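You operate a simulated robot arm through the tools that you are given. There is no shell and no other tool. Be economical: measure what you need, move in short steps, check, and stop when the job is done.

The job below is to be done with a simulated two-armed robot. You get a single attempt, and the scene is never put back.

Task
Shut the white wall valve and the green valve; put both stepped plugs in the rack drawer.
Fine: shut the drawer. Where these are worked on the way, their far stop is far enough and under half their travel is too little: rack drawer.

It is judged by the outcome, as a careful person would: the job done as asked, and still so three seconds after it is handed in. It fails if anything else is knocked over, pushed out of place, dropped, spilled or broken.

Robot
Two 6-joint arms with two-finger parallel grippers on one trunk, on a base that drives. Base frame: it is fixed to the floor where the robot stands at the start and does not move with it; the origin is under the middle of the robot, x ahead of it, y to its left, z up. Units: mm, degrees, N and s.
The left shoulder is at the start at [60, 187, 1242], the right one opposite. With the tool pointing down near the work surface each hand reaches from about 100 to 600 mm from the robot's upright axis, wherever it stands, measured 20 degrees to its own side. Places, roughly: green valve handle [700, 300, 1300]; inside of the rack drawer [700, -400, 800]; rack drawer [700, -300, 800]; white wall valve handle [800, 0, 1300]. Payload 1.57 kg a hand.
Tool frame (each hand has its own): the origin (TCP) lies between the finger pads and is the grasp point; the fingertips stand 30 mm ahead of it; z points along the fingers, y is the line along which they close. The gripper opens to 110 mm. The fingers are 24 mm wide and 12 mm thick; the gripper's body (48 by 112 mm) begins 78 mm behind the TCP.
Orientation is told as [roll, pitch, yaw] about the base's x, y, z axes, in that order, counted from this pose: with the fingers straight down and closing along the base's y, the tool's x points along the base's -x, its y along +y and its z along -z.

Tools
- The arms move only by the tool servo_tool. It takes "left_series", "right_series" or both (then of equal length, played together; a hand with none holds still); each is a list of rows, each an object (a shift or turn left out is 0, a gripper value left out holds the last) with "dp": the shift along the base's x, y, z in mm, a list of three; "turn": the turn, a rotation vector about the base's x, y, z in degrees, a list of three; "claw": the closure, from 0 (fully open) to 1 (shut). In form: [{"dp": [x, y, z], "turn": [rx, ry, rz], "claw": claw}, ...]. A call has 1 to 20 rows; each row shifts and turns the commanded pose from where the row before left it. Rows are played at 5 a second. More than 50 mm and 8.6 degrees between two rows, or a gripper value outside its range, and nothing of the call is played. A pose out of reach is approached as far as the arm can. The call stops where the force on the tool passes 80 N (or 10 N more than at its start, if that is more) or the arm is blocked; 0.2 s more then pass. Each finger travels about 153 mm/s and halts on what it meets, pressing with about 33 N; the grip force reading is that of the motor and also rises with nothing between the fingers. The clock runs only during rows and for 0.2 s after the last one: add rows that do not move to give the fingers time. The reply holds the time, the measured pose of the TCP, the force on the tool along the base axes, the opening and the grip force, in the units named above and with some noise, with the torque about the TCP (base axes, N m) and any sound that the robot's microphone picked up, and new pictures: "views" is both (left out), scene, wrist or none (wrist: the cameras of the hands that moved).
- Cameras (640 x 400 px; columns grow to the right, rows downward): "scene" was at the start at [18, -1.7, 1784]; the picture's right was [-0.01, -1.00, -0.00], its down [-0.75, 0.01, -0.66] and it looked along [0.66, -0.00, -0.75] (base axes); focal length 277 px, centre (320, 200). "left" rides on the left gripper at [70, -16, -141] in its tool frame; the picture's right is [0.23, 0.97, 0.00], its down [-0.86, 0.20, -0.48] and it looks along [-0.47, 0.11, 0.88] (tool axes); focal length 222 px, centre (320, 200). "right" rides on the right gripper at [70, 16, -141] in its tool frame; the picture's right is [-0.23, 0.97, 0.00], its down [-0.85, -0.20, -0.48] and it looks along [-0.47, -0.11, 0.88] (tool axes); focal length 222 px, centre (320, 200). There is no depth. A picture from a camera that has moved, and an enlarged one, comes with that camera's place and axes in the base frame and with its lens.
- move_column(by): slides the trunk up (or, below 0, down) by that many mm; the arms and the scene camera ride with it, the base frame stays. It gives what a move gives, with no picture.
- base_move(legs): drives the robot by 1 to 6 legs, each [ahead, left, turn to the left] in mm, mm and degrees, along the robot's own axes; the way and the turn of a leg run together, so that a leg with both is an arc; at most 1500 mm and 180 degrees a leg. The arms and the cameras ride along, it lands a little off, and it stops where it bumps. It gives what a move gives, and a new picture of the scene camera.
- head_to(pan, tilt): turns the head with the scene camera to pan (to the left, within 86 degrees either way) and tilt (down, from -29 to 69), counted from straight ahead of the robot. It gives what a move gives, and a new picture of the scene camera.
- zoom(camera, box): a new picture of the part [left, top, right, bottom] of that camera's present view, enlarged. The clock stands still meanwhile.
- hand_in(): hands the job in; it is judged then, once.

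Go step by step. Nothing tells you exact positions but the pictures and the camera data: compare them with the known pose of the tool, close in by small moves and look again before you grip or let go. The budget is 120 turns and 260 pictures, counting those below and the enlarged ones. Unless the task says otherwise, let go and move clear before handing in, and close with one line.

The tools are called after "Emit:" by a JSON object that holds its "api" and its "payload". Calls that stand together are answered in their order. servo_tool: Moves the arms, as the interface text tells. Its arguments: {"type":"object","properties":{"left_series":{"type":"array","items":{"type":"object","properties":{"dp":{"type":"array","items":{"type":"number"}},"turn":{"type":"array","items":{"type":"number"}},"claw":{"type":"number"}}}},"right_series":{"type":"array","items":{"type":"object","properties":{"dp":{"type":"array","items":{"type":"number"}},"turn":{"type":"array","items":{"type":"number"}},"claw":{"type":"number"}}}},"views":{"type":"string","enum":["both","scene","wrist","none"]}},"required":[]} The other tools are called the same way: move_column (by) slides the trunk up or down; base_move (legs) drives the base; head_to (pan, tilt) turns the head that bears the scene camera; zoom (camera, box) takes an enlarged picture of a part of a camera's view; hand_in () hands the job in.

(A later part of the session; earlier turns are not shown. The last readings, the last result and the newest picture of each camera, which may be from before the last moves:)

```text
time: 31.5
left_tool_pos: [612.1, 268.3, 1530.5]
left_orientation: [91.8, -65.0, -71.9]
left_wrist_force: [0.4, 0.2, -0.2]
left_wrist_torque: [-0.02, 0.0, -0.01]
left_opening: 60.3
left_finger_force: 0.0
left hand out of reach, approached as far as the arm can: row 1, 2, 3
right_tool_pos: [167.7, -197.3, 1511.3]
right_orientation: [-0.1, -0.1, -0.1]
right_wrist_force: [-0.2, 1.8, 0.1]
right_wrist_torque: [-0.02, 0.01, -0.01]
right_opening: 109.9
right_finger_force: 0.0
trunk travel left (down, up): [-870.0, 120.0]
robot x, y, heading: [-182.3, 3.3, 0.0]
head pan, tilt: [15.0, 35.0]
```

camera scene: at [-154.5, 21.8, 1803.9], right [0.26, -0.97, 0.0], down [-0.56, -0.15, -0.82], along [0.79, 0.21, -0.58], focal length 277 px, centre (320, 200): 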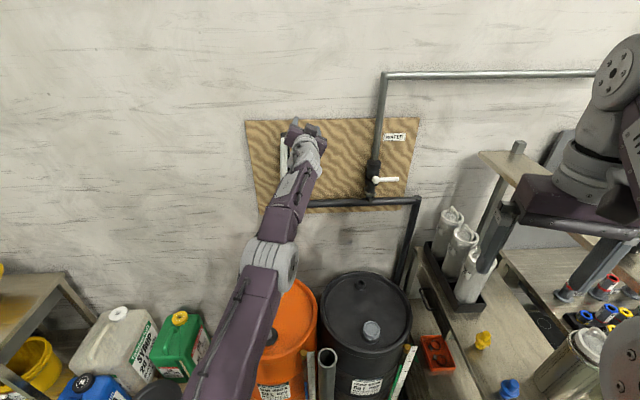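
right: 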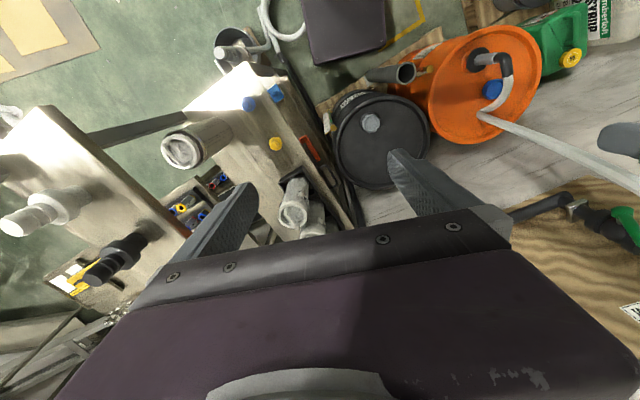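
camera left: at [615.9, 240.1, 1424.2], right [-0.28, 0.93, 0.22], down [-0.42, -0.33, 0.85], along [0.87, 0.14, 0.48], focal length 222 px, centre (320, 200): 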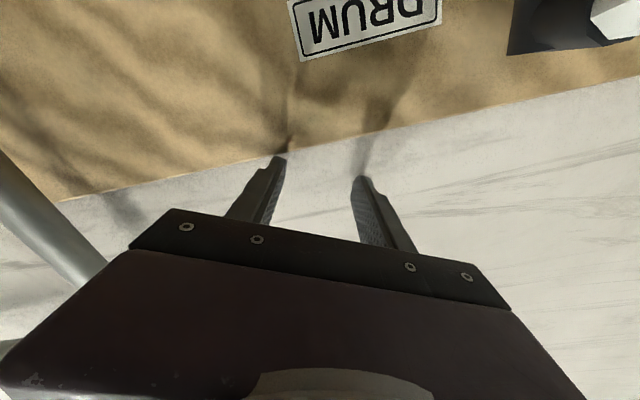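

Level-tool poses need the hand well above the shoulder, so I back up a little and lower the trunk 250 mm, then tilt the tool ~20° downward.

Emit:
{"api": "base_move", "payload": {"legs": [[-80, 0, 0]]}}

Emit:
{"api": "move_column", "payload": {"by": -250}}

Emit:
{"api": "servo_tool", "payload": {"left_series": [{"dp": [-20, 0, 20], "turn": [-2.2, 6.6, 0]}, {"dp": [-20, 0, 20], "turn": [-2.2, 6.6, 0]}, {"dp": [-20, 0, 20], "turn": [-2.2, 6.6, 0]}, {}], "views": "both"}}

```text
time: 32.5
left_tool_pos: [543.1, 268.0, 1524.6]
left_orientation: [90.8, -64.8, -70.9]
left_wrist_force: [0.1, 0.2, -0.1]
left_wrist_torque: [0.02, -0.04, 0.03]
left_opening: 60.2
left_finger_force: 0.1
right_tool_pos: [100.0, -196.5, 1509.0]
right_orientation: [0.1, 0.4, -0.2]
right_wrist_force: [0.7, 0.3, 0.3]
right_wrist_torque: [0.01, 0.08, -0.02]
right_opening: 110.0
right_finger_force: 0.0
trunk travel left (down, up): [-870.0, 120.0]
robot x, y, heading: [-265.8, 0.7, -0.3]
head pan, tilt: [15.0, 35.0]
camera scene: at [-226.8, 22.3, 1803.8], right [0.26, -0.97, 0.0], down [-0.56, -0.15, -0.82], along [0.79, 0.21, -0.58], focal length 277 px, centre (320, 200)
```

scene: 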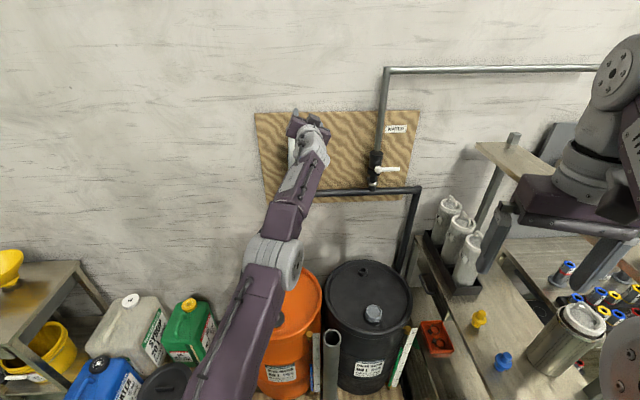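

```text
time: 35.1
left_tool_pos: [533.0, 268.6, 1280.0]
left_orientation: [91.6, -64.8, -71.8]
left_wrist_force: [0.1, -0.7, -0.6]
left_wrist_torque: [0.0, 0.01, 0.0]
left_opening: 60.6
left_finger_force: 0.0
right_tool_pos: [89.4, -197.7, 1261.5]
right_orientation: [0.1, 0.0, -0.1]
right_wrist_force: [0.3, 1.0, 1.0]
right_wrist_torque: [0.0, 0.0, -0.02]
right_opening: 109.8
right_finger_force: 0.1
trunk travel left (down, up): [-620.0, 370.0]
robot x, y, heading: [-261.1, -2.7, 0.1]
head pan, tilt: [15.0, 35.0]
```

```text
time: 36.1
left_tool_pos: [453.3, 259.2, 1320.0]
left_orientation: [49.5, -57.8, -34.3]
left_wrist_force: [0.8, 0.3, -0.1]
left_wrist_torque: [0.0, 0.01, -0.01]
left_opening: 60.7
left_finger_force: 0.1
left hand out of reach, approached as far as the arm can: row 2, 3
right_tool_pos: [91.9, -196.5, 1261.5]
right_orientation: [0.0, -0.1, -0.1]
right_wrist_force: [-0.3, -0.4, -0.2]
right_wrist_torque: [0.01, -0.01, 0.03]
right_opening: 109.8
right_finger_force: 0.1
trunk travel left (down, up): [-620.0, 370.0]
robot x, y, heading: [-262.4, 1.9, 0.2]
head pan, tilt: [15.0, 35.0]
camera scene: at [-238.0, 22.4, 1554.1], right [0.26, -0.97, 0.0], down [-0.56, -0.15, -0.82], along [0.79, 0.21, -0.57], focal length 277 px, centre (320, 200)
camera left: at [299.2, 219.8, 1303.6], right [-0.26, 0.94, 0.2], down [-0.08, -0.23, 0.97], along [0.96, 0.24, 0.13], focal length 222 px, centre (320, 200)
```

scene: 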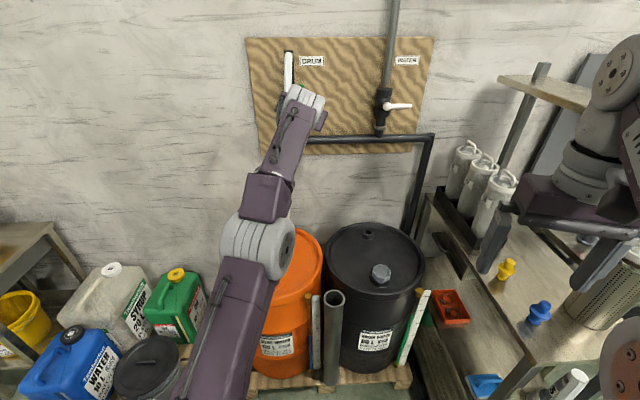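
left: 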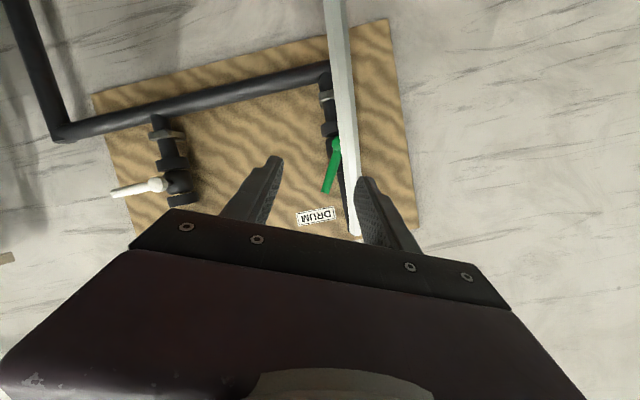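

The closing axis already leans ~24° like the lever, and the hose sits left of the lever with a small gap. I drive 140 mm forward, then align the hand before final insertion.

Emit:
{"api": "base_move", "payload": {"legs": [[140, 0, 0]]}}

Emit:
{"api": "servo_tool", "payload": {"left_series": [{"dp": [0, 10, 12]}, {"dp": [0, 10, 12]}, {}], "views": "wrist"}}

```text
time: 37.5
left_tool_pos: [591.2, 255.8, 1321.7]
left_orientation: [49.8, -57.8, -34.7]
left_wrist_force: [0.4, 1.0, -0.3]
left_wrist_torque: [-0.01, 0.01, 0.02]
left_opening: 60.5
left_finger_force: 0.0
right_tool_pos: [230.0, -198.6, 1261.8]
right_orientation: [0.0, -0.1, -0.2]
right_wrist_force: [-0.4, 0.0, -0.1]
right_wrist_torque: [-0.02, 0.0, 0.02]
right_opening: 110.1
right_finger_force: 0.0
trunk travel left (down, up): [-620.0, 370.0]
robot x, y, heading: [-124.1, -2.1, -0.3]
head pan, tilt: [15.0, 35.0]
camera scene: at [-100.3, 21.6, 1554.1], right [0.25, -0.97, 0.0], down [-0.55, -0.15, -0.82], along [0.79, 0.21, -0.57], focal length 277 px, centre (320, 200)
```

scene: 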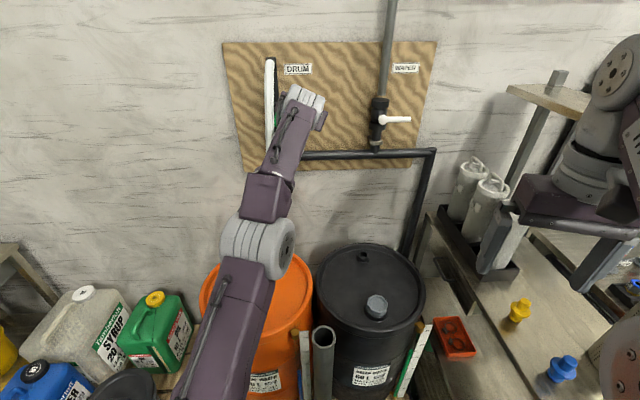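

```text
time: 38.2
left_tool_pos: [582.3, 273.5, 1335.3]
left_orientation: [49.7, -57.8, -34.7]
left_wrist_force: [0.3, -0.6, -0.2]
left_wrist_torque: [-0.01, 0.02, 0.03]
left_opening: 60.4
left_finger_force: 0.0
left hand out of reach, approached as far as the arm can: row 1, 2
right_tool_pos: [231.1, -199.4, 1261.2]
right_orientation: [0.0, 0.0, -0.3]
right_wrist_force: [0.1, 1.1, -0.2]
right_wrist_torque: [0.01, 0.0, -0.03]
right_opening: 110.1
right_finger_force: 0.0
trunk travel left (down, up): [-620.0, 370.0]
robot x, y, heading: [-123.6, -4.1, -0.4]
head pan, tilt: [15.0, 35.0]
camera left: at [429.2, 234.7, 1318.6], right [-0.26, 0.94, 0.2], down [-0.08, -0.23, 0.97], along [0.96, 0.23, 0.14], focal length 222 px, centre (320, 200)
```

left: 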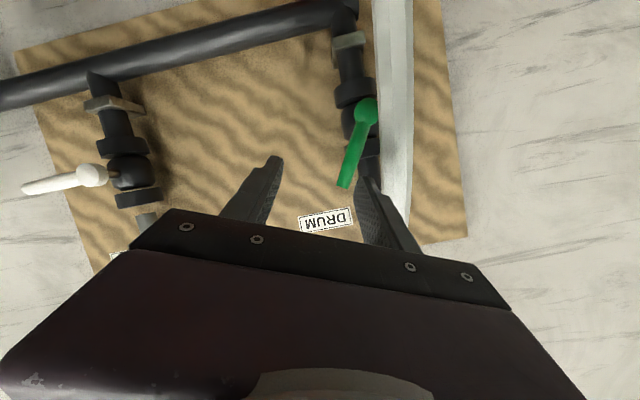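

At this base position the arm is at its outer limit, so I retract the hand 85 mm, then drive forward about 112 mm.

Emit:
{"api": "servo_tool", "payload": {"left_series": [{"dp": [-28, 5, 5]}, {"dp": [-28, 5, 5]}, {"dp": [-29, 5, 6]}, {}], "views": "none"}}

Emit:
{"api": "base_move", "payload": {"legs": [[105, 0, 0]]}}

Emit:
{"api": "zoom", "payload": {"camera": "left", "box": [220, 60, 460, 260]}}

```text
time: 39.2
left_tool_pos: [498.3, 287.4, 1350.1]
left_orientation: [49.7, -57.8, -34.5]
left_wrist_force: [0.3, -0.9, -0.5]
left_wrist_torque: [0.02, 0.01, 0.01]
left_opening: 60.3
left_finger_force: 0.0
right_tool_pos: [230.8, -199.2, 1261.5]
right_orientation: [0.0, 0.0, -0.3]
right_wrist_force: [0.0, 0.6, 0.3]
right_wrist_torque: [0.0, -0.01, 0.02]
right_opening: 109.9
right_finger_force: 0.1
trunk travel left (down, up): [-620.0, 370.0]
robot x, y, heading: [-125.9, 0.3, -0.2]
head pan, tilt: [15.0, 35.0]
```

```text
time: 40.4
left_tool_pos: [600.8, 288.4, 1350.3]
left_orientation: [49.7, -57.7, -34.6]
left_wrist_force: [0.2, 0.3, 0.2]
left_wrist_torque: [-0.03, 0.03, 0.04]
left_opening: 60.4
left_finger_force: 0.1
right_tool_pos: [334.6, -198.6, 1262.4]
right_orientation: [0.0, 0.0, -0.2]
right_wrist_force: [0.2, 1.1, -0.5]
right_wrist_torque: [0.0, 0.03, -0.02]
right_opening: 109.8
right_finger_force: 0.0
trunk travel left (down, up): [-620.0, 370.0]
robot x, y, heading: [-19.0, 4.6, -0.4]
head pan, tilt: [15.0, 35.0]
camera scene: at [4.9, 21.2, 1554.1], right [0.25, -0.97, 0.0], down [-0.55, -0.15, -0.82], along [0.79, 0.21, -0.57], focal length 277 px, centre (320, 200)
```

scene: 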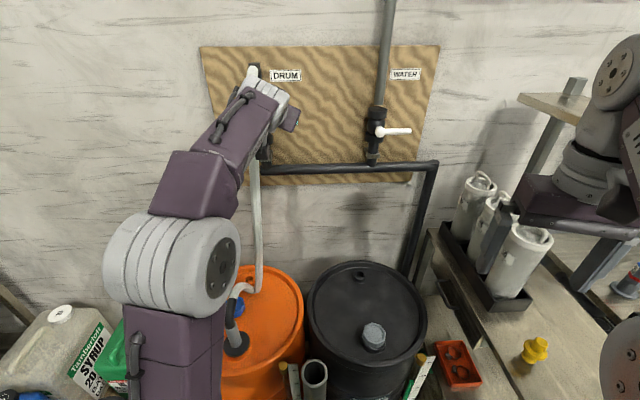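

```text
2.00 times, centred on (340, 160) of left
camera zoom: at [448.3, 249.5, 1334.2], right [-0.26, 0.94, 0.2], down [-0.08, -0.23, 0.97], along [0.96, 0.23, 0.14], focal length 444 px, centre (280, 280)
```

zoom: 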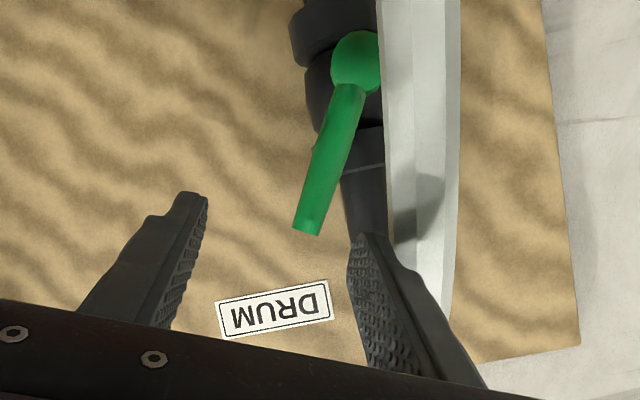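

Measured: lever tip still at (674,324,1345); hose edge ~8 mm clear of my planned left-finger path. I insert in two parts.

Emit:
{"api": "servo_tool", "payload": {"left_series": [{"dp": [15, 4, -4]}, {"dp": [15, 4, -4]}, {}], "views": "wrist"}}

```text
time: 41.2
left_tool_pos: [631.8, 298.2, 1341.4]
left_orientation: [49.8, -57.7, -34.7]
left_wrist_force: [-1.0, 0.9, -0.7]
left_wrist_torque: [0.01, 0.02, -0.02]
left_opening: 60.5
left_finger_force: 0.3
right_tool_pos: [334.2, -199.0, 1262.2]
right_orientation: [0.0, -0.1, -0.3]
right_wrist_force: [-0.6, 0.1, -0.1]
right_wrist_torque: [-0.05, -0.01, 0.0]
right_opening: 109.9
right_finger_force: 0.0
trunk travel left (down, up): [-620.0, 370.0]
robot x, y, heading: [-23.3, -1.5, -0.3]
head pan, tilt: [15.0, 35.0]
camera left: at [478.7, 258.1, 1325.1], right [-0.26, 0.94, 0.2], down [-0.08, -0.23, 0.97], along [0.96, 0.23, 0.14], focal length 222 px, centre (320, 200)
```

left: 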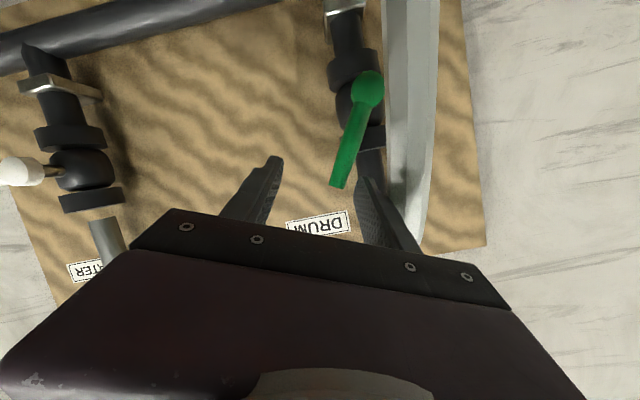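

Clear so far; finishing the insertion.

Emit:
{"api": "servo_tool", "payload": {"left_series": [{"dp": [13, 4, -4]}, {"dp": [13, 4, -4]}, {}], "views": "none"}}

Emit:
{"api": "zoom", "payload": {"camera": "left", "box": [220, 60, 460, 260]}}

```text
time: 42.0
left_tool_pos: [658.5, 303.4, 1333.4]
left_orientation: [49.7, -57.8, -34.6]
left_wrist_force: [0.4, 0.5, 0.1]
left_wrist_torque: [-0.04, 0.04, -0.02]
left_opening: 60.4
left_finger_force: 0.1
right_tool_pos: [333.0, -199.1, 1262.9]
right_orientation: [0.0, -0.2, -0.4]
right_wrist_force: [-0.4, 0.5, 0.2]
right_wrist_torque: [-0.03, -0.02, -0.03]
right_opening: 110.0
right_finger_force: 0.1
trunk travel left (down, up): [-620.0, 370.0]
robot x, y, heading: [-17.2, 0.5, -0.2]
head pan, tilt: [15.0, 35.0]
```

```text
2.00 times, centred on (340, 160) of left
camera zoom: at [504.7, 265.3, 1317.2], right [-0.26, 0.94, 0.2], down [-0.08, -0.23, 0.97], along [0.96, 0.23, 0.14], focal length 444 px, centre (280, 280)
```

zoom: 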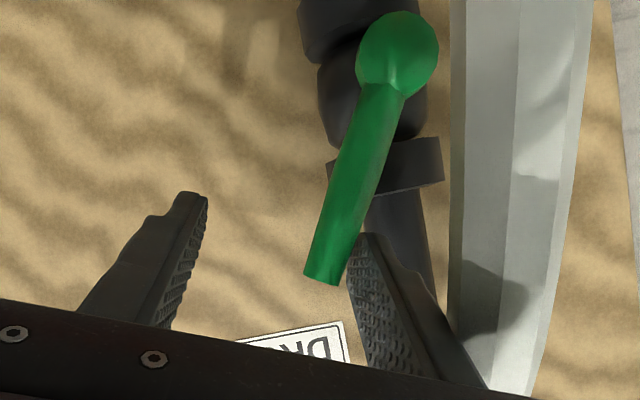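

The left finger lies alongside the lever's left face. I push the lever down its arc, rolling the hand along with it, first half.

Emit:
{"api": "servo_tool", "payload": {"left_series": [{"dp": [1.1, -4.8, -9.7], "turn": [6.2, 2.2, -2.5]}, {"dp": [1.1, -4.8, -9.7], "turn": [6.2, 2.2, -2.5]}, {"dp": [1.1, -3.7, -8.7], "turn": [6.6, 2.4, -2.6]}, {"dp": [1.1, -3.7, -8.7], "turn": [6.6, 2.4, -2.6]}, {}], "views": "wrist"}}

```text
time: 43.2
left_tool_pos: [662.3, 286.8, 1298.2]
left_orientation: [65.7, -32.7, -56.8]
left_wrist_force: [0.9, -0.5, -0.2]
left_wrist_torque: [-0.01, 0.0, 0.01]
left_opening: 61.2
left_finger_force: 0.2
right_tool_pos: [333.2, -198.5, 1261.5]
right_orientation: [0.0, -0.1, -0.3]
right_wrist_force: [-0.9, -1.1, -0.3]
right_wrist_torque: [0.01, 0.02, 0.01]
right_opening: 109.9
right_finger_force: 0.0
trunk travel left (down, up): [-620.0, 370.0]
robot x, y, heading: [-18.9, -1.5, -0.4]
head pan, tilt: [15.0, 35.0]
camera left: at [503.6, 280.4, 1296.3], right [-0.03, 0.78, 0.62], down [-0.01, -0.62, 0.78], along [1.0, 0.02, 0.03], focal length 222 px, centre (320, 200)
```

left: 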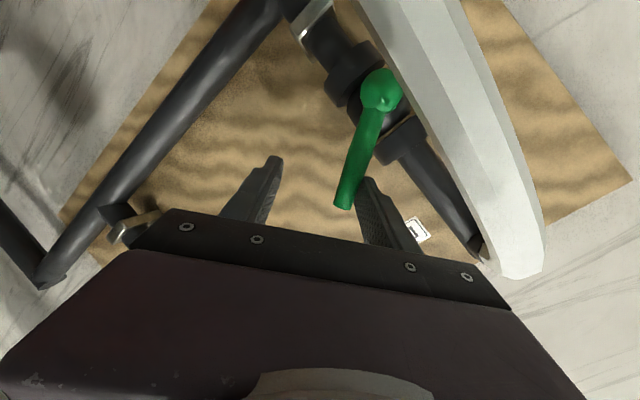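

The lever follows the finger nicely. I complete the arc.

Emit:
{"api": "servo_tool", "payload": {"left_series": [{"dp": [0.5, -1.4, -9.6], "turn": [6.6, 2.4, -2.6]}, {"dp": [0.5, -1.4, -9.6], "turn": [6.6, 2.4, -2.6]}, {"dp": [-0.3, 1, -9.6], "turn": [6.6, 2.4, -2.6]}, {"dp": [-0.3, 1, -9.7], "turn": [6.6, 2.4, -2.6]}, {"dp": [-0.6, 1.8, -6], "turn": [3, 1.1, -1.2]}, {"dp": [-0.6, 1.8, -6]}, {}], "views": "wrist"}}

```text
time: 44.8
left_tool_pos: [659.3, 288.3, 1250.4]
left_orientation: [69.6, -1.8, -69.9]
left_wrist_force: [3.6, -2.0, 6.3]
left_wrist_torque: [0.17, -0.02, -0.14]
left_opening: 67.0
left_finger_force: 4.0
right_tool_pos: [333.7, -199.4, 1261.1]
right_orientation: [-0.1, -0.1, -0.3]
right_wrist_force: [1.1, 1.0, -0.6]
right_wrist_torque: [0.0, 0.0, -0.01]
right_opening: 110.0
right_finger_force: 0.0
trunk travel left (down, up): [-620.0, 370.0]
robot x, y, heading: [-22.4, -2.8, -0.6]
head pan, tilt: [15.0, 35.0]
camera left: at [505.8, 307.0, 1282.1], right [0.23, 0.36, 0.91], down [-0.07, -0.92, 0.38], along [0.97, -0.15, -0.19], focal length 222 px, centre (320, 200)
```

left: 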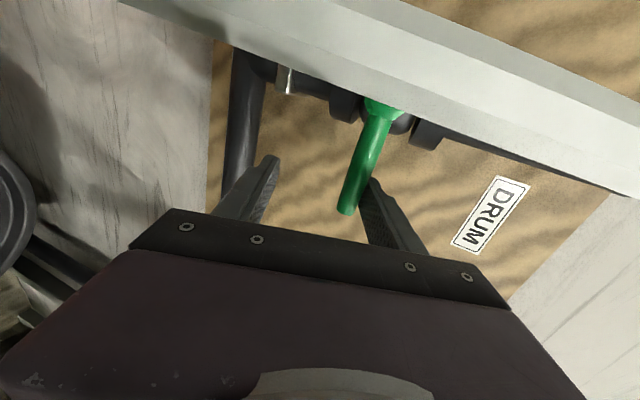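

Lever computes to horizontal and resists: it's at its stop, shut. I retract along the tool axis.

Emit:
{"api": "servo_tool", "payload": {"left_series": [{"dp": [-20, -7, 8]}, {"dp": [-20, -7, 8]}, {}], "views": "none"}}

Emit:
{"api": "base_move", "payload": {"legs": [[-150, 0, 0]]}}

```text
time: 45.6
left_tool_pos: [623.1, 277.5, 1262.4]
left_orientation: [69.3, -1.8, -69.8]
left_wrist_force: [0.7, 0.3, -0.8]
left_wrist_torque: [-0.02, -0.01, 0.0]
left_opening: 60.4
left_finger_force: 0.0
right_tool_pos: [336.1, -198.0, 1261.6]
right_orientation: [-0.1, 0.0, -0.3]
right_wrist_force: [-0.6, -0.6, 0.7]
right_wrist_torque: [-0.01, 0.01, 0.0]
right_opening: 110.2
right_finger_force: 0.1
trunk travel left (down, up): [-620.0, 370.0]
robot x, y, heading: [-15.0, -1.2, -0.1]
head pan, tilt: [15.0, 35.0]
```

```text
time: 47.0
left_tool_pos: [471.1, 278.6, 1262.8]
left_orientation: [69.3, -1.8, -69.8]
left_wrist_force: [-1.0, -0.2, 0.4]
left_wrist_torque: [0.04, 0.01, -0.01]
left_opening: 60.5
left_finger_force: 0.1
right_tool_pos: [184.6, -198.0, 1260.7]
right_orientation: [-0.1, 0.1, -0.2]
right_wrist_force: [0.5, 0.1, 0.4]
right_wrist_torque: [0.04, 0.0, 0.06]
right_opening: 110.0
right_finger_force: 0.2
trunk travel left (down, up): [-620.0, 370.0]
robot x, y, heading: [-171.0, -0.9, -0.3]
head pan, tilt: [15.0, 35.0]
camera scene: at [-143.7, 21.8, 1554.0], right [0.26, -0.97, 0.0], down [-0.56, -0.15, -0.82], along [0.79, 0.21, -0.57], focal length 277 px, centre (320, 200)
```

scene: 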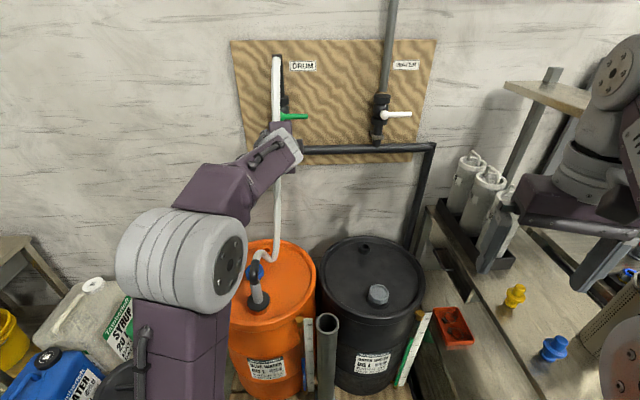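

Both levers are horizontal now. Next I study the rack and drawer.

Emit:
{"api": "head_to", "payload": {"pan": -35, "tilt": 40}}

Emit:
{"api": "zoom", "payload": {"camera": "scene", "box": [150, 80, 450, 300]}}

```text
time: 48.2
left_tool_pos: [469.8, 277.4, 1264.0]
left_orientation: [69.4, -1.8, -69.7]
left_wrist_force: [0.9, 0.1, 0.7]
left_wrist_torque: [0.01, -0.03, 0.0]
left_opening: 60.5
left_finger_force: 0.1
right_tool_pos: [183.5, -198.3, 1262.1]
right_orientation: [0.1, 0.1, -0.1]
right_wrist_force: [-0.8, 0.0, 0.5]
right_wrist_torque: [-0.02, -0.02, -0.02]
right_opening: 110.0
right_finger_force: 0.1
trunk travel left (down, up): [-620.0, 370.0]
robot x, y, heading: [-171.8, -1.1, -0.2]
head pan, tilt: [-35.0, 40.0]
camera scene: at [-161.1, -49.6, 1546.5], right [-0.58, -0.82, 0.0], down [-0.53, 0.37, -0.77], along [0.63, -0.44, -0.64], focal length 277 px, centre (320, 200)
```

scene: 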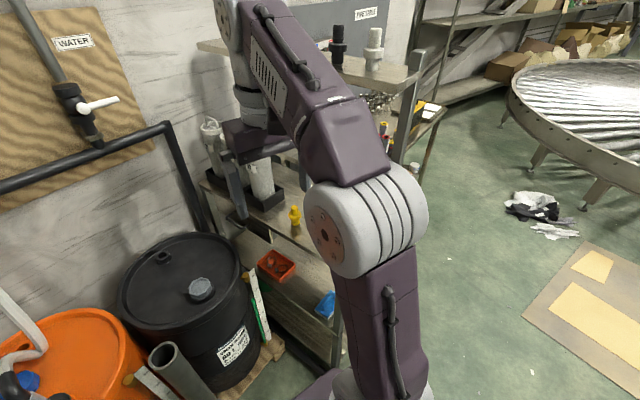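

```text
1.82 times, centred on (300, 190) of scene
camera zoom: at [-161.1, -49.6, 1546.5], right [-0.58, -0.82, 0.0], down [-0.53, 0.37, -0.77], along [0.63, -0.44, -0.64], focal length 503 px, centre (356, 218)
```

zoom: 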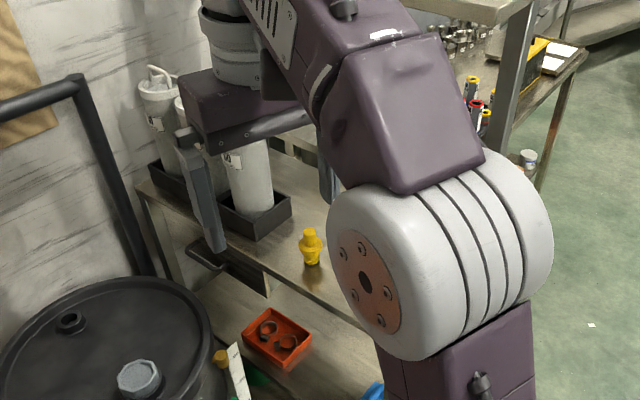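

The right arm blocks the head camera's view; the right wrist camera may see the rack.

Emit:
{"api": "zoom", "payload": {"camera": "right", "box": [0, 0, 640, 400]}}

Emit:
{"api": "zoom", "payload": {"camera": "left", "box": [0, 0, 640, 400]}}

```text
1.00 times, centred on (320, 200) of right (not enlarged: the box is as wide or as high as the picture)
camera zoom: at [114.5, -182.2, 1402.1], right [0.23, 0.97, 0.0], down [0.85, -0.2, 0.48], along [0.47, -0.11, -0.88], focal length 222 px, centre (320, 200)
```

zoom: 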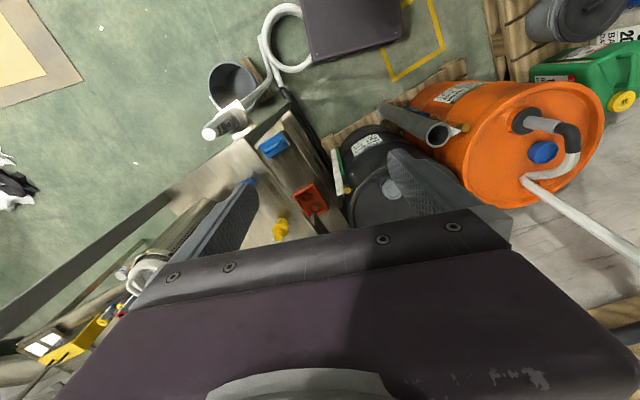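

```text
1.00 times, centred on (320, 200) of left (not enlarged: the box is as wide or as high as the picture)
camera zoom: at [315.7, 295.8, 1296.1], right [0.23, 0.36, 0.9], down [-0.06, -0.92, 0.38], along [0.97, -0.14, -0.19], focal length 222 px, centre (320, 200)
```

zoom: 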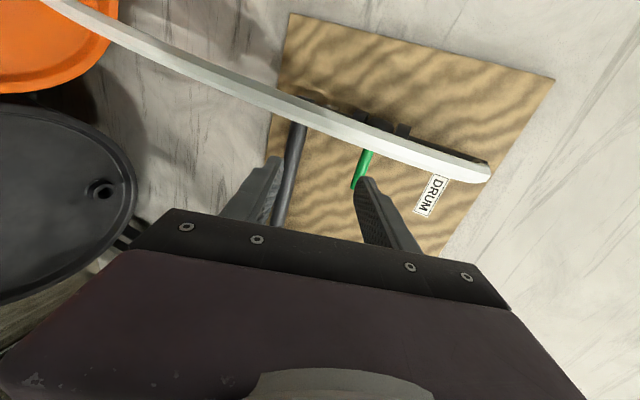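

I estimate the drawer handle at about (614,-215,845), bar along the rack, opening toward the drum side. I check floor clearance around the base before planning where to stand.

Emit:
{"api": "head_to", "payload": {"pan": 0, "tilt": 69}}

Emit:
{"api": "head_to", "payload": {"pan": -70, "tilt": 60}}

```text
time: 49.2
left_tool_pos: [470.1, 278.4, 1263.2]
left_orientation: [69.5, -1.8, -69.7]
left_wrist_force: [0.1, 0.3, -0.2]
left_wrist_torque: [0.02, 0.02, 0.02]
left_opening: 60.6
left_finger_force: 0.1
right_tool_pos: [184.6, -198.4, 1261.7]
right_orientation: [0.1, 0.0, -0.2]
right_wrist_force: [0.1, 0.1, 0.0]
right_wrist_torque: [0.0, -0.02, -0.01]
right_opening: 109.9
right_finger_force: 0.1
trunk travel left (down, up): [-620.0, 370.0]
robot x, y, heading: [-175.2, -4.1, -0.3]
head pan, tilt: [0.0, 68.8]
camera scene: at [-174.3, -1.0, 1510.4], right [0.0, -1.0, 0.0], down [-0.93, 0.0, -0.36], along [0.36, 0.0, -0.93], focal length 277 px, centre (320, 200)
```

scene: 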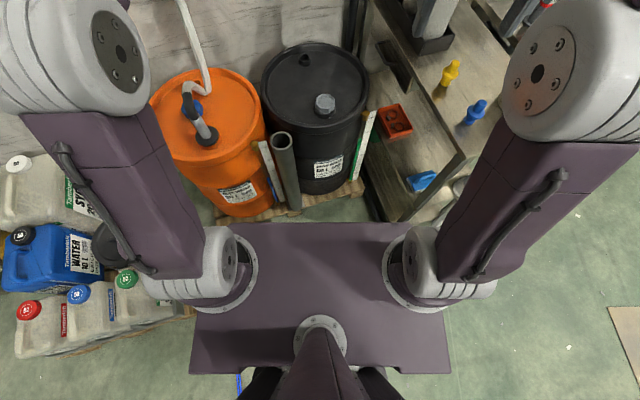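

```text
time: 50.6
left_tool_pos: [470.7, 277.3, 1263.9]
left_orientation: [69.5, -1.8, -69.7]
left_wrist_force: [0.3, 0.7, 0.5]
left_wrist_torque: [-0.03, -0.03, 0.01]
left_opening: 60.7
left_finger_force: 0.1
right_tool_pos: [183.7, -198.6, 1262.2]
right_orientation: [0.0, 0.0, -0.2]
right_wrist_force: [0.3, -1.1, -0.1]
right_wrist_torque: [-0.02, -0.01, 0.03]
right_opening: 109.9
right_finger_force: 0.1
trunk travel left (down, up): [-620.0, 370.0]
robot x, y, heading: [-169.2, 2.9, -0.1]
head pan, tilt: [-70.0, 60.0]
camera scene: at [-207.6, -63.4, 1519.8], right [-0.94, -0.34, 0.0], down [-0.29, 0.81, -0.5], along [0.17, -0.47, -0.87], focal length 277 px, centre (320, 200)
```

scene: 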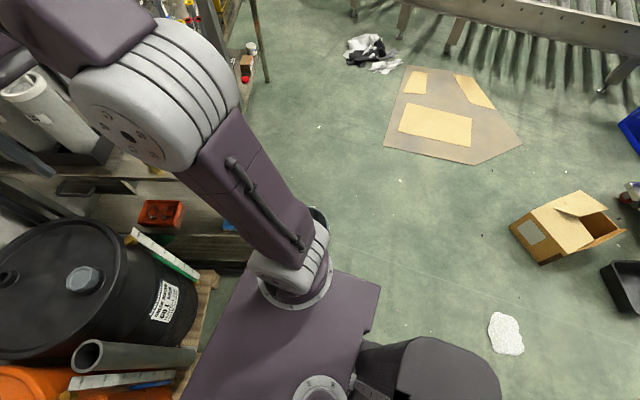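

There's room to stand at about (80,-40). First I fold the left arm back with its tool pointing down so it cannot hit the wall when I drive.

Emit:
{"api": "servo_tool", "payload": {"left_series": [{"dp": [-40, 0, 0], "turn": [-2.3, 7.1, 0]}, {"dp": [-40, 0, 0], "turn": [-2.3, 7.1, 0]}, {"dp": [-40, 0, 0], "turn": [-2.3, 7.1, 0]}, {"dp": [-40, 0, 0], "turn": [-2.3, 7.1, 0]}, {"dp": [-40, 0, 0], "turn": [-2.3, 7.1, 0]}, {"dp": [-30, 0, 0], "turn": [-2.3, 7.1, 0]}, {"dp": [-20, 0, 0], "turn": [-2.3, 7.1, 0]}, {"dp": [-10, 0, 0], "turn": [-2.3, 7.1, 0]}, {}], "views": "none"}}

Emit:
{"api": "head_to", "payload": {"pan": 0, "tilt": 40}}

```text
time: 52.6
left_tool_pos: [207.8, 277.2, 1264.6]
left_orientation: [9.8, 1.1, -69.3]
left_wrist_force: [0.1, 0.3, 0.2]
left_wrist_torque: [0.03, 0.0, 0.03]
left_opening: 60.6
left_finger_force: 0.0
right_tool_pos: [183.7, -198.7, 1262.4]
right_orientation: [-0.1, -0.1, -0.2]
right_wrist_force: [0.4, 0.1, -0.2]
right_wrist_torque: [-0.02, 0.0, -0.01]
right_opening: 109.8
right_finger_force: 0.1
trunk travel left (down, up): [-620.0, 370.0]
robot x, y, heading: [-170.4, 0.6, -0.0]
head pan, tilt: [-70.0, 60.0]
```

```text
time: 54.0
left_tool_pos: [208.5, 278.2, 1264.4]
left_orientation: [9.8, 1.1, -69.3]
left_wrist_force: [-0.4, -0.4, -0.5]
left_wrist_torque: [0.02, 0.01, -0.02]
left_opening: 60.7
left_finger_force: 0.1
right_tool_pos: [183.7, -198.6, 1261.5]
right_orientation: [0.0, 0.1, -0.2]
right_wrist_force: [-0.7, 0.1, 0.1]
right_wrist_torque: [-0.01, 0.01, 0.0]
right_opening: 110.1
right_finger_force: 0.1
trunk travel left (down, up): [-620.0, 370.0]
robot x, y, heading: [-167.2, -0.5, -0.2]
head pan, tilt: [0.0, 40.0]
camera scene: at [-145.2, -1.0, 1546.5], right [0.0, -1.0, 0.0], down [-0.64, 0.0, -0.77], along [0.77, 0.0, -0.64], focal length 277 px, centre (320, 200)
```

scene: 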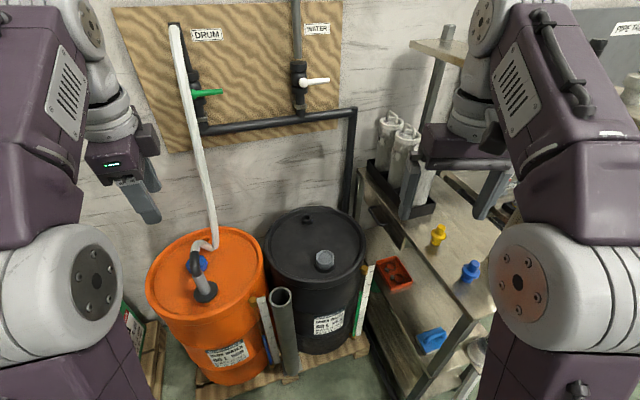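

Both arms are folded; I have a clear view. Let me zoom in on the drawer.

Emit:
{"api": "zoom", "payload": {"camera": "scene", "box": [330, 150, 510, 380]}}

Emit:
{"api": "zoom", "payload": {"camera": "scene", "box": [340, 170, 440, 260]}}

```text
1.74 times, centred on (420, 265) of scene
camera zoom: at [-145.2, -1.0, 1546.5], right [0.0, -1.0, 0.0], down [-0.64, 0.0, -0.77], along [0.77, 0.0, -0.64], focal length 481 px, centre (146, 87)
```

zoom: 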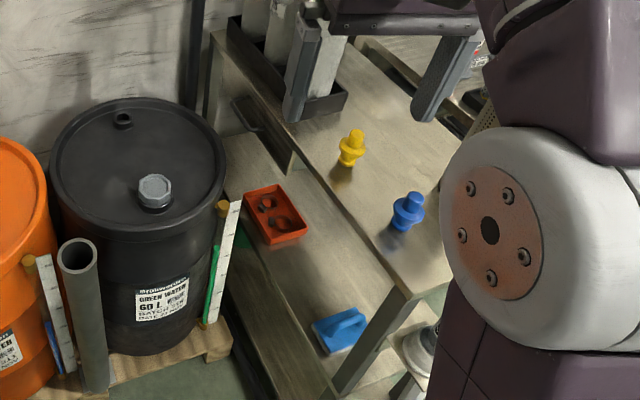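

```text
4.44 times, centred on (390, 215) of scene
camera zoom: at [-145.2, -1.0, 1546.5], right [0.0, -1.0, 0.0], down [-0.64, 0.0, -0.77], along [0.77, 0.0, -0.64], focal length 1230 px, centre (9, 133)
```

zoom: 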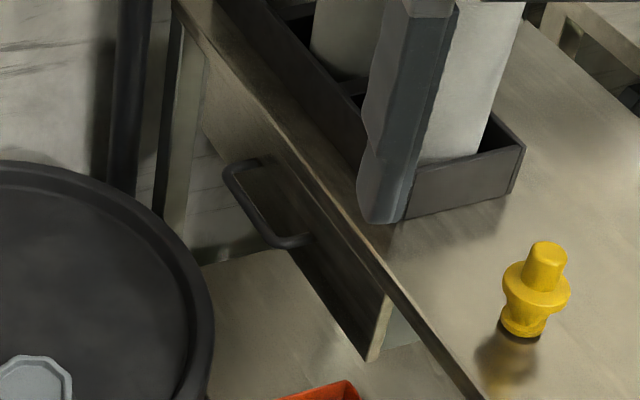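

The drawer front and its loop handle are clear: the bar is near (605,-205,850). I drive to about (80,-40).

Emit:
{"api": "base_move", "payload": {"legs": [[150, -40, 0], [90, 0, 0]]}}

Emit:
{"api": "zoom", "payload": {"camera": "right", "box": [0, 0, 640, 400]}}

```text
time: 56.1
left_tool_pos: [447.9, 237.8, 1264.2]
left_orientation: [9.7, 1.2, -69.2]
left_wrist_force: [0.2, 0.6, -0.5]
left_wrist_torque: [0.04, 0.0, 0.0]
left_opening: 60.6
left_finger_force: 0.0
right_tool_pos: [424.2, -237.1, 1261.1]
right_orientation: [0.0, -0.1, 0.0]
right_wrist_force: [0.1, 0.4, -0.1]
right_wrist_torque: [0.01, 0.02, 0.02]
right_opening: 110.2
right_finger_force: 0.0
trunk travel left (down, up): [-620.0, 370.0]
robot x, y, heading: [71.0, -39.8, -0.1]
head pan, tilt: [0.0, 40.0]
camera scene: at [94.6, -41.9, 1546.5], right [0.0, -1.0, 0.0], down [-0.64, 0.0, -0.77], along [0.77, 0.0, -0.64], focal length 277 px, centre (320, 200)
```

scene: 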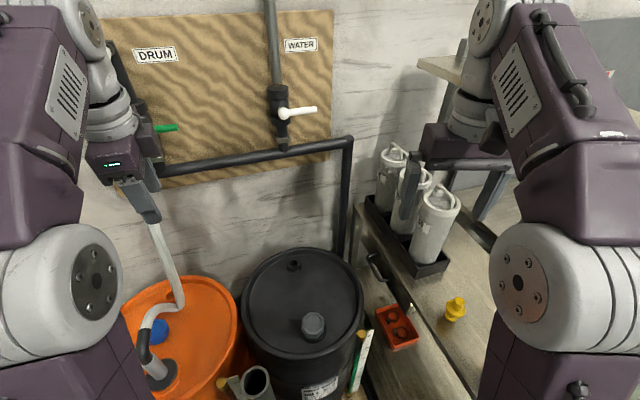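

```text
1.00 times, centred on (320, 200) of right (not enlarged: the box is as wide or as high as the picture)
camera zoom: at [354.8, -222.6, 1401.8], right [0.23, 0.97, 0.0], down [0.85, -0.2, 0.48], along [0.47, -0.11, -0.88], focal length 222 px, centre (320, 200)
```

zoom: 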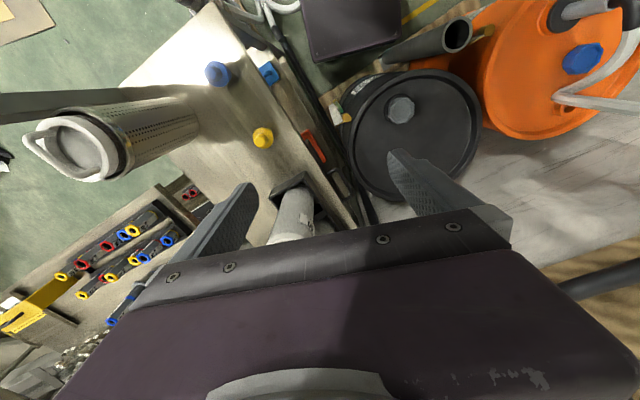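

I zoom on the handle from here for a second sight line.

Emit:
{"api": "zoom", "payload": {"camera": "scene", "box": [340, 230, 440, 310]}}

Emit:
{"api": "zoom", "payload": {"camera": "right", "box": [280, 110, 400, 230]}}

```text
5.00 times, centred on (390, 270) of scene
camera zoom: at [94.6, -41.9, 1546.5], right [0.0, -1.0, 0.0], down [-0.64, 0.0, -0.77], along [0.77, 0.0, -0.64], focal length 1384 px, centre (-30, -150)
```

zoom: 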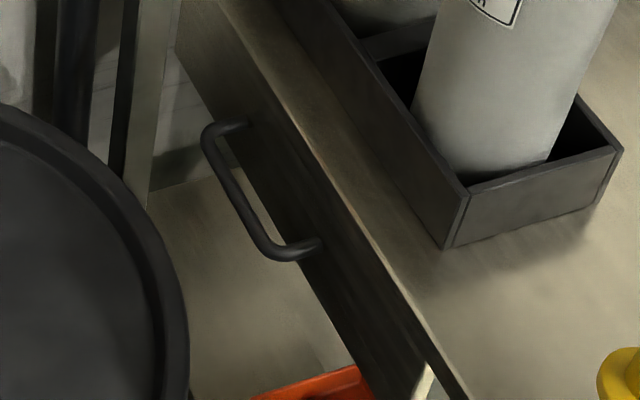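

```text
3.33 times, centred on (340, 170) of right
camera zoom: at [354.8, -222.6, 1401.8], right [0.23, 0.97, 0.0], down [0.85, -0.2, 0.48], along [0.47, -0.11, -0.88], focal length 740 px, centre (253, 300)
```

zoom: 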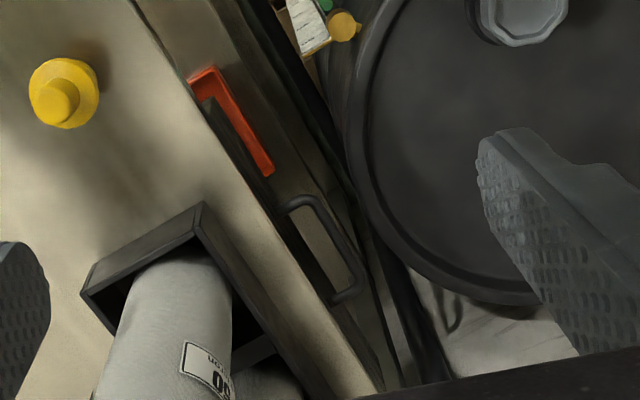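

Triangulated bar centre (635,-211,807), ~95 mm long, ~35 mm off the drawer front; drum top is ~720, so the fingers clear it. I'll hook the bar with the open right gripper's rear finger; first go above it.

Emit:
{"api": "servo_tool", "payload": {"right_series": [{"dp": [40, 14, 0], "turn": [0, 0, 8]}, {"dp": [40, 14, 0], "turn": [0, 0, 8]}, {"dp": [40, 14, 0]}, {"dp": [40, 14, -20]}, {"dp": [38, 15, -30]}, {"dp": [0, 0, -45]}, {"dp": [0, 0, -45]}, {"dp": [0, 0, -45]}, {"dp": [0, 0, -45]}, {}, {}], "views": "both"}}

```text
refused: row 5 steps farther than a row can; nothing moved
```

Emit:
{"api": "servo_tool", "payload": {"right_series": [{"dp": [40, 14, 0], "turn": [0, 0, 8]}, {"dp": [40, 14, 0], "turn": [0, 0, 8]}, {"dp": [40, 14, 0]}, {"dp": [40, 14, -20]}, {"dp": [38, 15, -20]}, {"dp": [0, 0, -45]}, {"dp": [0, 0, -45]}, {"dp": [0, 0, -45]}, {"dp": [0, 0, -45]}, {}, {}], "views": "both"}}

```text
time: 58.5
left_tool_pos: [447.3, 237.8, 1264.7]
left_orientation: [9.8, 1.1, -69.2]
left_wrist_force: [0.1, -0.2, -0.2]
left_wrist_torque: [0.01, -0.02, -0.01]
left_opening: 60.6
left_finger_force: 0.1
right_tool_pos: [565.6, -164.8, 980.2]
right_orientation: [0.0, -0.1, 15.9]
right_wrist_force: [-0.3, 0.0, 0.5]
right_wrist_torque: [-0.02, 0.0, 0.01]
right_opening: 110.1
right_finger_force: 0.1
right hand out of reach, approached as far as the arm can: row 1, 2, 3, 4, 5
trunk travel left (down, up): [-620.0, 370.0]
robot x, y, heading: [69.2, -43.2, 0.1]
head pan, tilt: [0.0, 40.0]
camera scene: at [93.7, -41.6, 1546.5], right [0.0, -1.0, 0.0], down [-0.64, 0.0, -0.77], along [0.77, 0.0, -0.64], focal length 277 px, centre (320, 200)
camera right: at [494.3, -168.9, 1119.5], right [-0.05, 1.0, 0.0], down [0.88, 0.04, 0.48], along [0.48, 0.02, -0.88], focal length 222 px, centre (320, 200)
```

scene: 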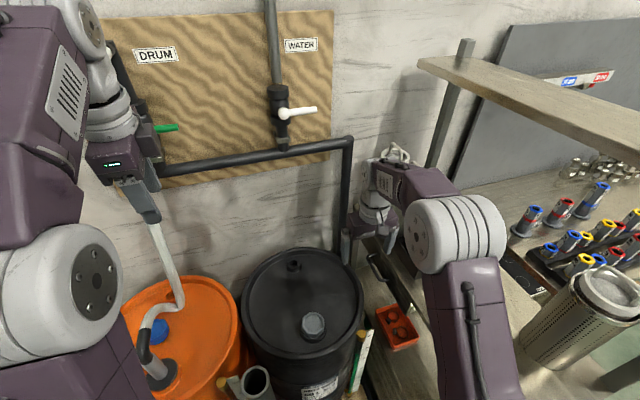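
right: 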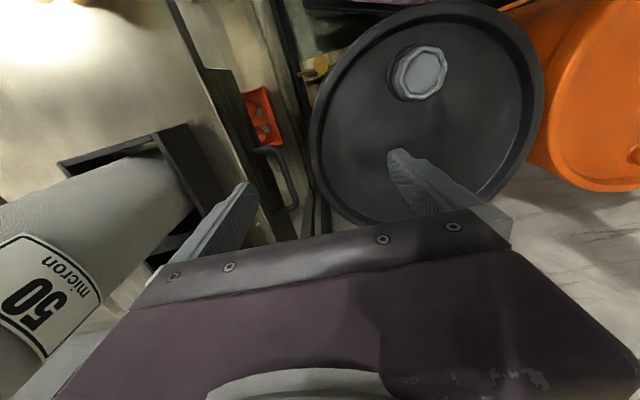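

The handle checks out at (629,-209). I shift 56 mm further forward and lower toward the bar.

Emit:
{"api": "servo_tool", "payload": {"right_series": [{"dp": [28, 0, -20]}, {"dp": [28, -1, -20]}, {"dp": [0, 0, -30]}, {}], "views": "wrist"}}

```text
time: 59.5
left_tool_pos: [447.7, 238.3, 1264.2]
left_orientation: [9.8, 1.1, -69.2]
left_wrist_force: [1.0, -0.2, 0.1]
left_wrist_torque: [-0.03, -0.01, 0.02]
left_opening: 60.6
left_finger_force: 0.0
right_tool_pos: [620.7, -170.7, 906.9]
right_orientation: [0.0, 0.0, 15.9]
right_wrist_force: [0.4, 1.2, 0.5]
right_wrist_torque: [-0.01, -0.01, -0.01]
right_opening: 110.0
right_finger_force: 0.1
trunk travel left (down, up): [-620.0, 370.0]
robot x, y, heading: [69.3, -39.1, -0.1]
head pan, tilt: [0.0, 40.0]
camera right: at [549.6, -174.6, 1048.1], right [-0.05, 1.0, 0.0], down [0.88, 0.04, 0.48], along [0.48, 0.02, -0.88], focal length 222 px, centre (320, 200)
```

right: 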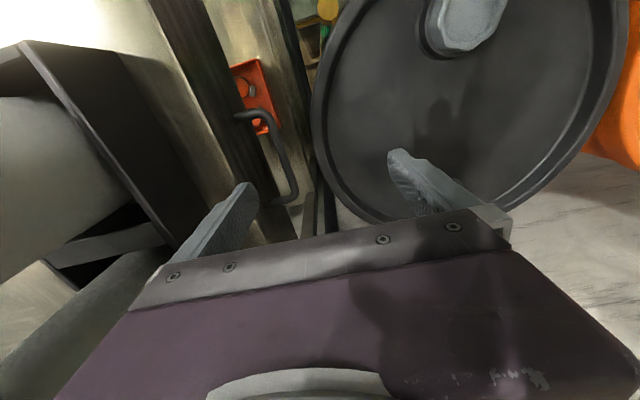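

The rear finger is ~18 mm behind the bar axis, centred in the gap. Lowering with force watch.

Emit:
{"api": "servo_tool", "payload": {"right_series": [{"dp": [0, 0, -25]}, {"dp": [0, 0, -25]}, {"dp": [0, 0, -20]}, {"dp": [0, 0, -12]}, {}], "views": "wrist"}}

```text
time: 60.2
left_tool_pos: [436.4, 237.9, 1268.0]
left_orientation: [10.3, 0.8, -69.4]
left_wrist_force: [0.4, 0.1, -0.3]
left_wrist_torque: [0.01, 0.06, -0.01]
left_opening: 60.6
left_finger_force: 0.0
right_tool_pos: [623.0, -176.2, 872.2]
right_orientation: [-1.1, -2.2, 16.0]
right_wrist_force: [-35.7, -1.4, 60.2]
right_wrist_torque: [-3.94, -0.55, -2.41]
right_opening: 102.9
right_finger_force: 0.0
trunk travel left (down, up): [-620.0, 370.0]
robot x, y, heading: [68.8, -41.3, -0.5]
head pan, tilt: [0.0, 40.0]
stopped in row 3 (right hand): the force on the tool passed its limit at 96 N (the readings are from after the stop); the commanded pose is now the measured one
camera right: at [545.6, -177.8, 1009.4], right [-0.05, 1.0, -0.01], down [0.86, 0.05, 0.51], along [0.51, 0.02, -0.86], focal length 222 px, centre (320, 200)
```

right: 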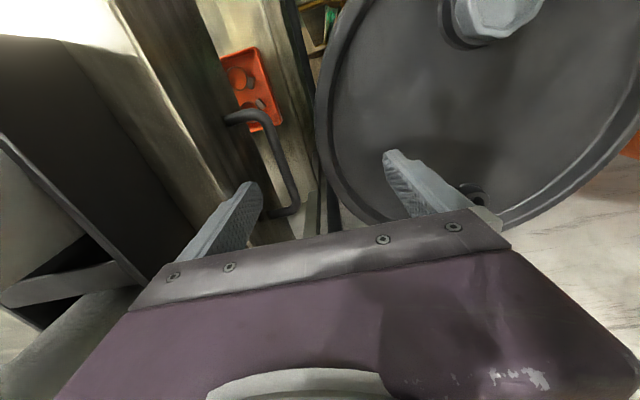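

The rear fingertip landed on the handle's far leg: refined bar centre is about (614,-212,836). I lift, shift ~22 mm toward me, and re-check.

Emit:
{"api": "servo_tool", "payload": {"right_series": [{"dp": [0, 0, 20]}, {"dp": [-5, 2, 15]}, {"dp": [-16, 3, 0]}, {}, {}], "views": "wrist"}}

```text
time: 61.5
left_tool_pos: [446.2, 237.5, 1264.8]
left_orientation: [9.9, 1.2, -69.2]
left_wrist_force: [-1.1, -0.7, 0.0]
left_wrist_torque: [-0.04, -0.02, -0.03]
left_opening: 60.3
left_finger_force: 0.1
right_tool_pos: [611.2, -169.0, 896.4]
right_orientation: [-0.7, -1.9, 16.3]
right_wrist_force: [-0.2, -0.1, -0.1]
right_wrist_torque: [0.0, 0.0, 0.02]
right_opening: 110.1
right_finger_force: 0.1
trunk travel left (down, up): [-620.0, 370.0]
robot x, y, heading: [66.8, -44.2, -0.1]
head pan, tilt: [0.0, 40.0]
camera right: at [533.6, -173.1, 1034.2], right [-0.06, 1.0, -0.01], down [0.86, 0.05, 0.51], along [0.51, 0.02, -0.86], focal length 222 px, centre (320, 200)
```

right: 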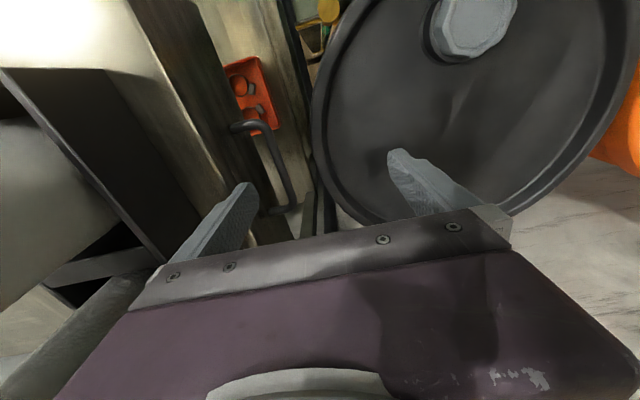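

Bar centre now reads (616,-212,836). I shift 7 mm more and lower behind the bar.

Emit:
{"api": "servo_tool", "payload": {"right_series": [{"dp": [-7, -2, 0], "turn": [0.7, 1.9, 0]}, {"dp": [0, 0, -16]}, {"dp": [0, 0, -16]}, {"dp": [0, 0, -16]}, {}], "views": "wrist"}}

```text
time: 62.6
left_tool_pos: [447.4, 238.4, 1264.4]
left_orientation: [9.8, 1.1, -69.1]
left_wrist_force: [0.1, -0.8, 0.9]
left_wrist_torque: [0.0, 0.03, 0.01]
left_opening: 60.3
left_finger_force: 0.0
right_tool_pos: [602.9, -168.9, 850.4]
right_orientation: [0.5, -0.2, 16.4]
right_wrist_force: [-0.7, -0.6, -0.1]
right_wrist_torque: [0.01, 0.01, 0.0]
right_opening: 109.6
right_finger_force: 0.0
trunk travel left (down, up): [-620.0, 370.0]
robot x, y, heading: [72.4, -42.8, -0.3]
head pan, tilt: [0.0, 40.0]
camera right: at [531.7, -175.5, 990.1], right [-0.06, 1.0, 0.01], down [0.88, 0.04, 0.48], along [0.48, 0.03, -0.88], focal length 222 px, centre (320, 200)
```

right: 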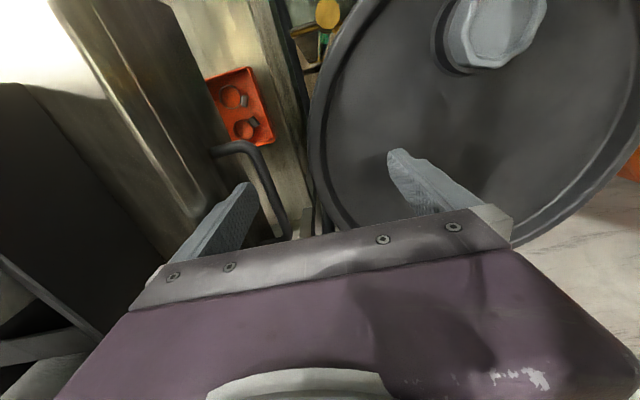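

The finger is inside the loop with no contact force. I pull along the drawer's direction, first 40 mm.

Emit:
{"api": "servo_tool", "payload": {"right_series": [{"dp": [-2.7, 9.6, 0]}, {"dp": [-2.7, 9.6, 0]}, {"dp": [-2.7, 9.6, 0]}, {"dp": [-2.7, 9.6, 0]}, {}], "views": "both"}}

```text
time: 63.9
left_tool_pos: [445.6, 237.2, 1265.4]
left_orientation: [9.7, 1.1, -69.3]
left_wrist_force: [-0.4, -0.8, 0.0]
left_wrist_torque: [-0.01, 0.0, 0.04]
left_opening: 60.3
left_finger_force: 0.1
right_tool_pos: [591.4, -131.5, 849.3]
right_orientation: [0.4, -0.1, 16.3]
right_wrist_force: [-0.5, -0.7, 0.4]
right_wrist_torque: [-0.01, 0.0, 0.03]
right_opening: 110.2
right_finger_force: 0.0
trunk travel left (down, up): [-620.0, 370.0]
robot x, y, heading: [63.6, -40.4, -0.2]
head pan, tilt: [0.0, 40.0]
camera scene: at [93.9, -41.9, 1546.5], right [0.0, -1.0, 0.0], down [-0.64, 0.0, -0.77], along [0.77, 0.0, -0.64], focal length 277 px, centre (320, 200)
camera right: at [520.3, -137.6, 990.2], right [-0.06, 1.0, 0.01], down [0.88, 0.04, 0.48], along [0.48, 0.03, -0.88], focal length 222 px, centre (320, 200)
```

scene: 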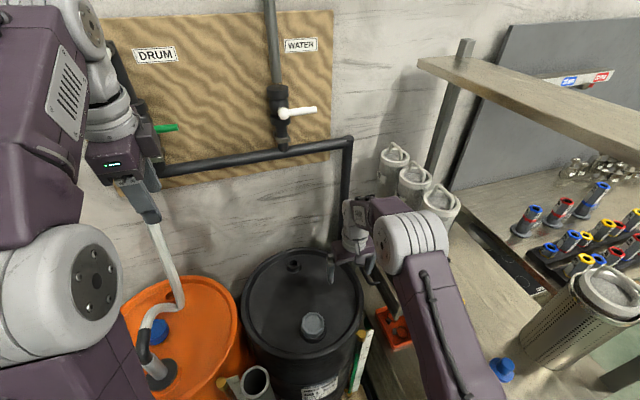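
right: 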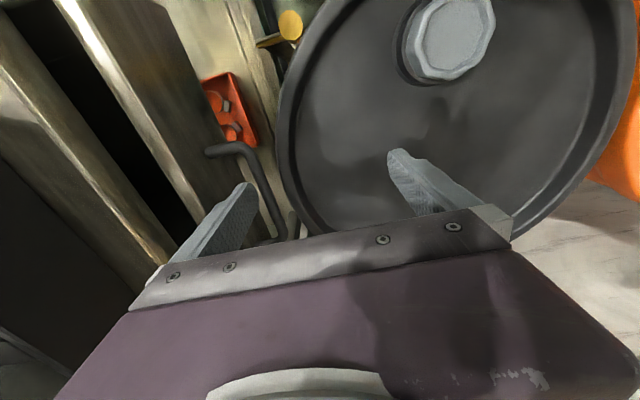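

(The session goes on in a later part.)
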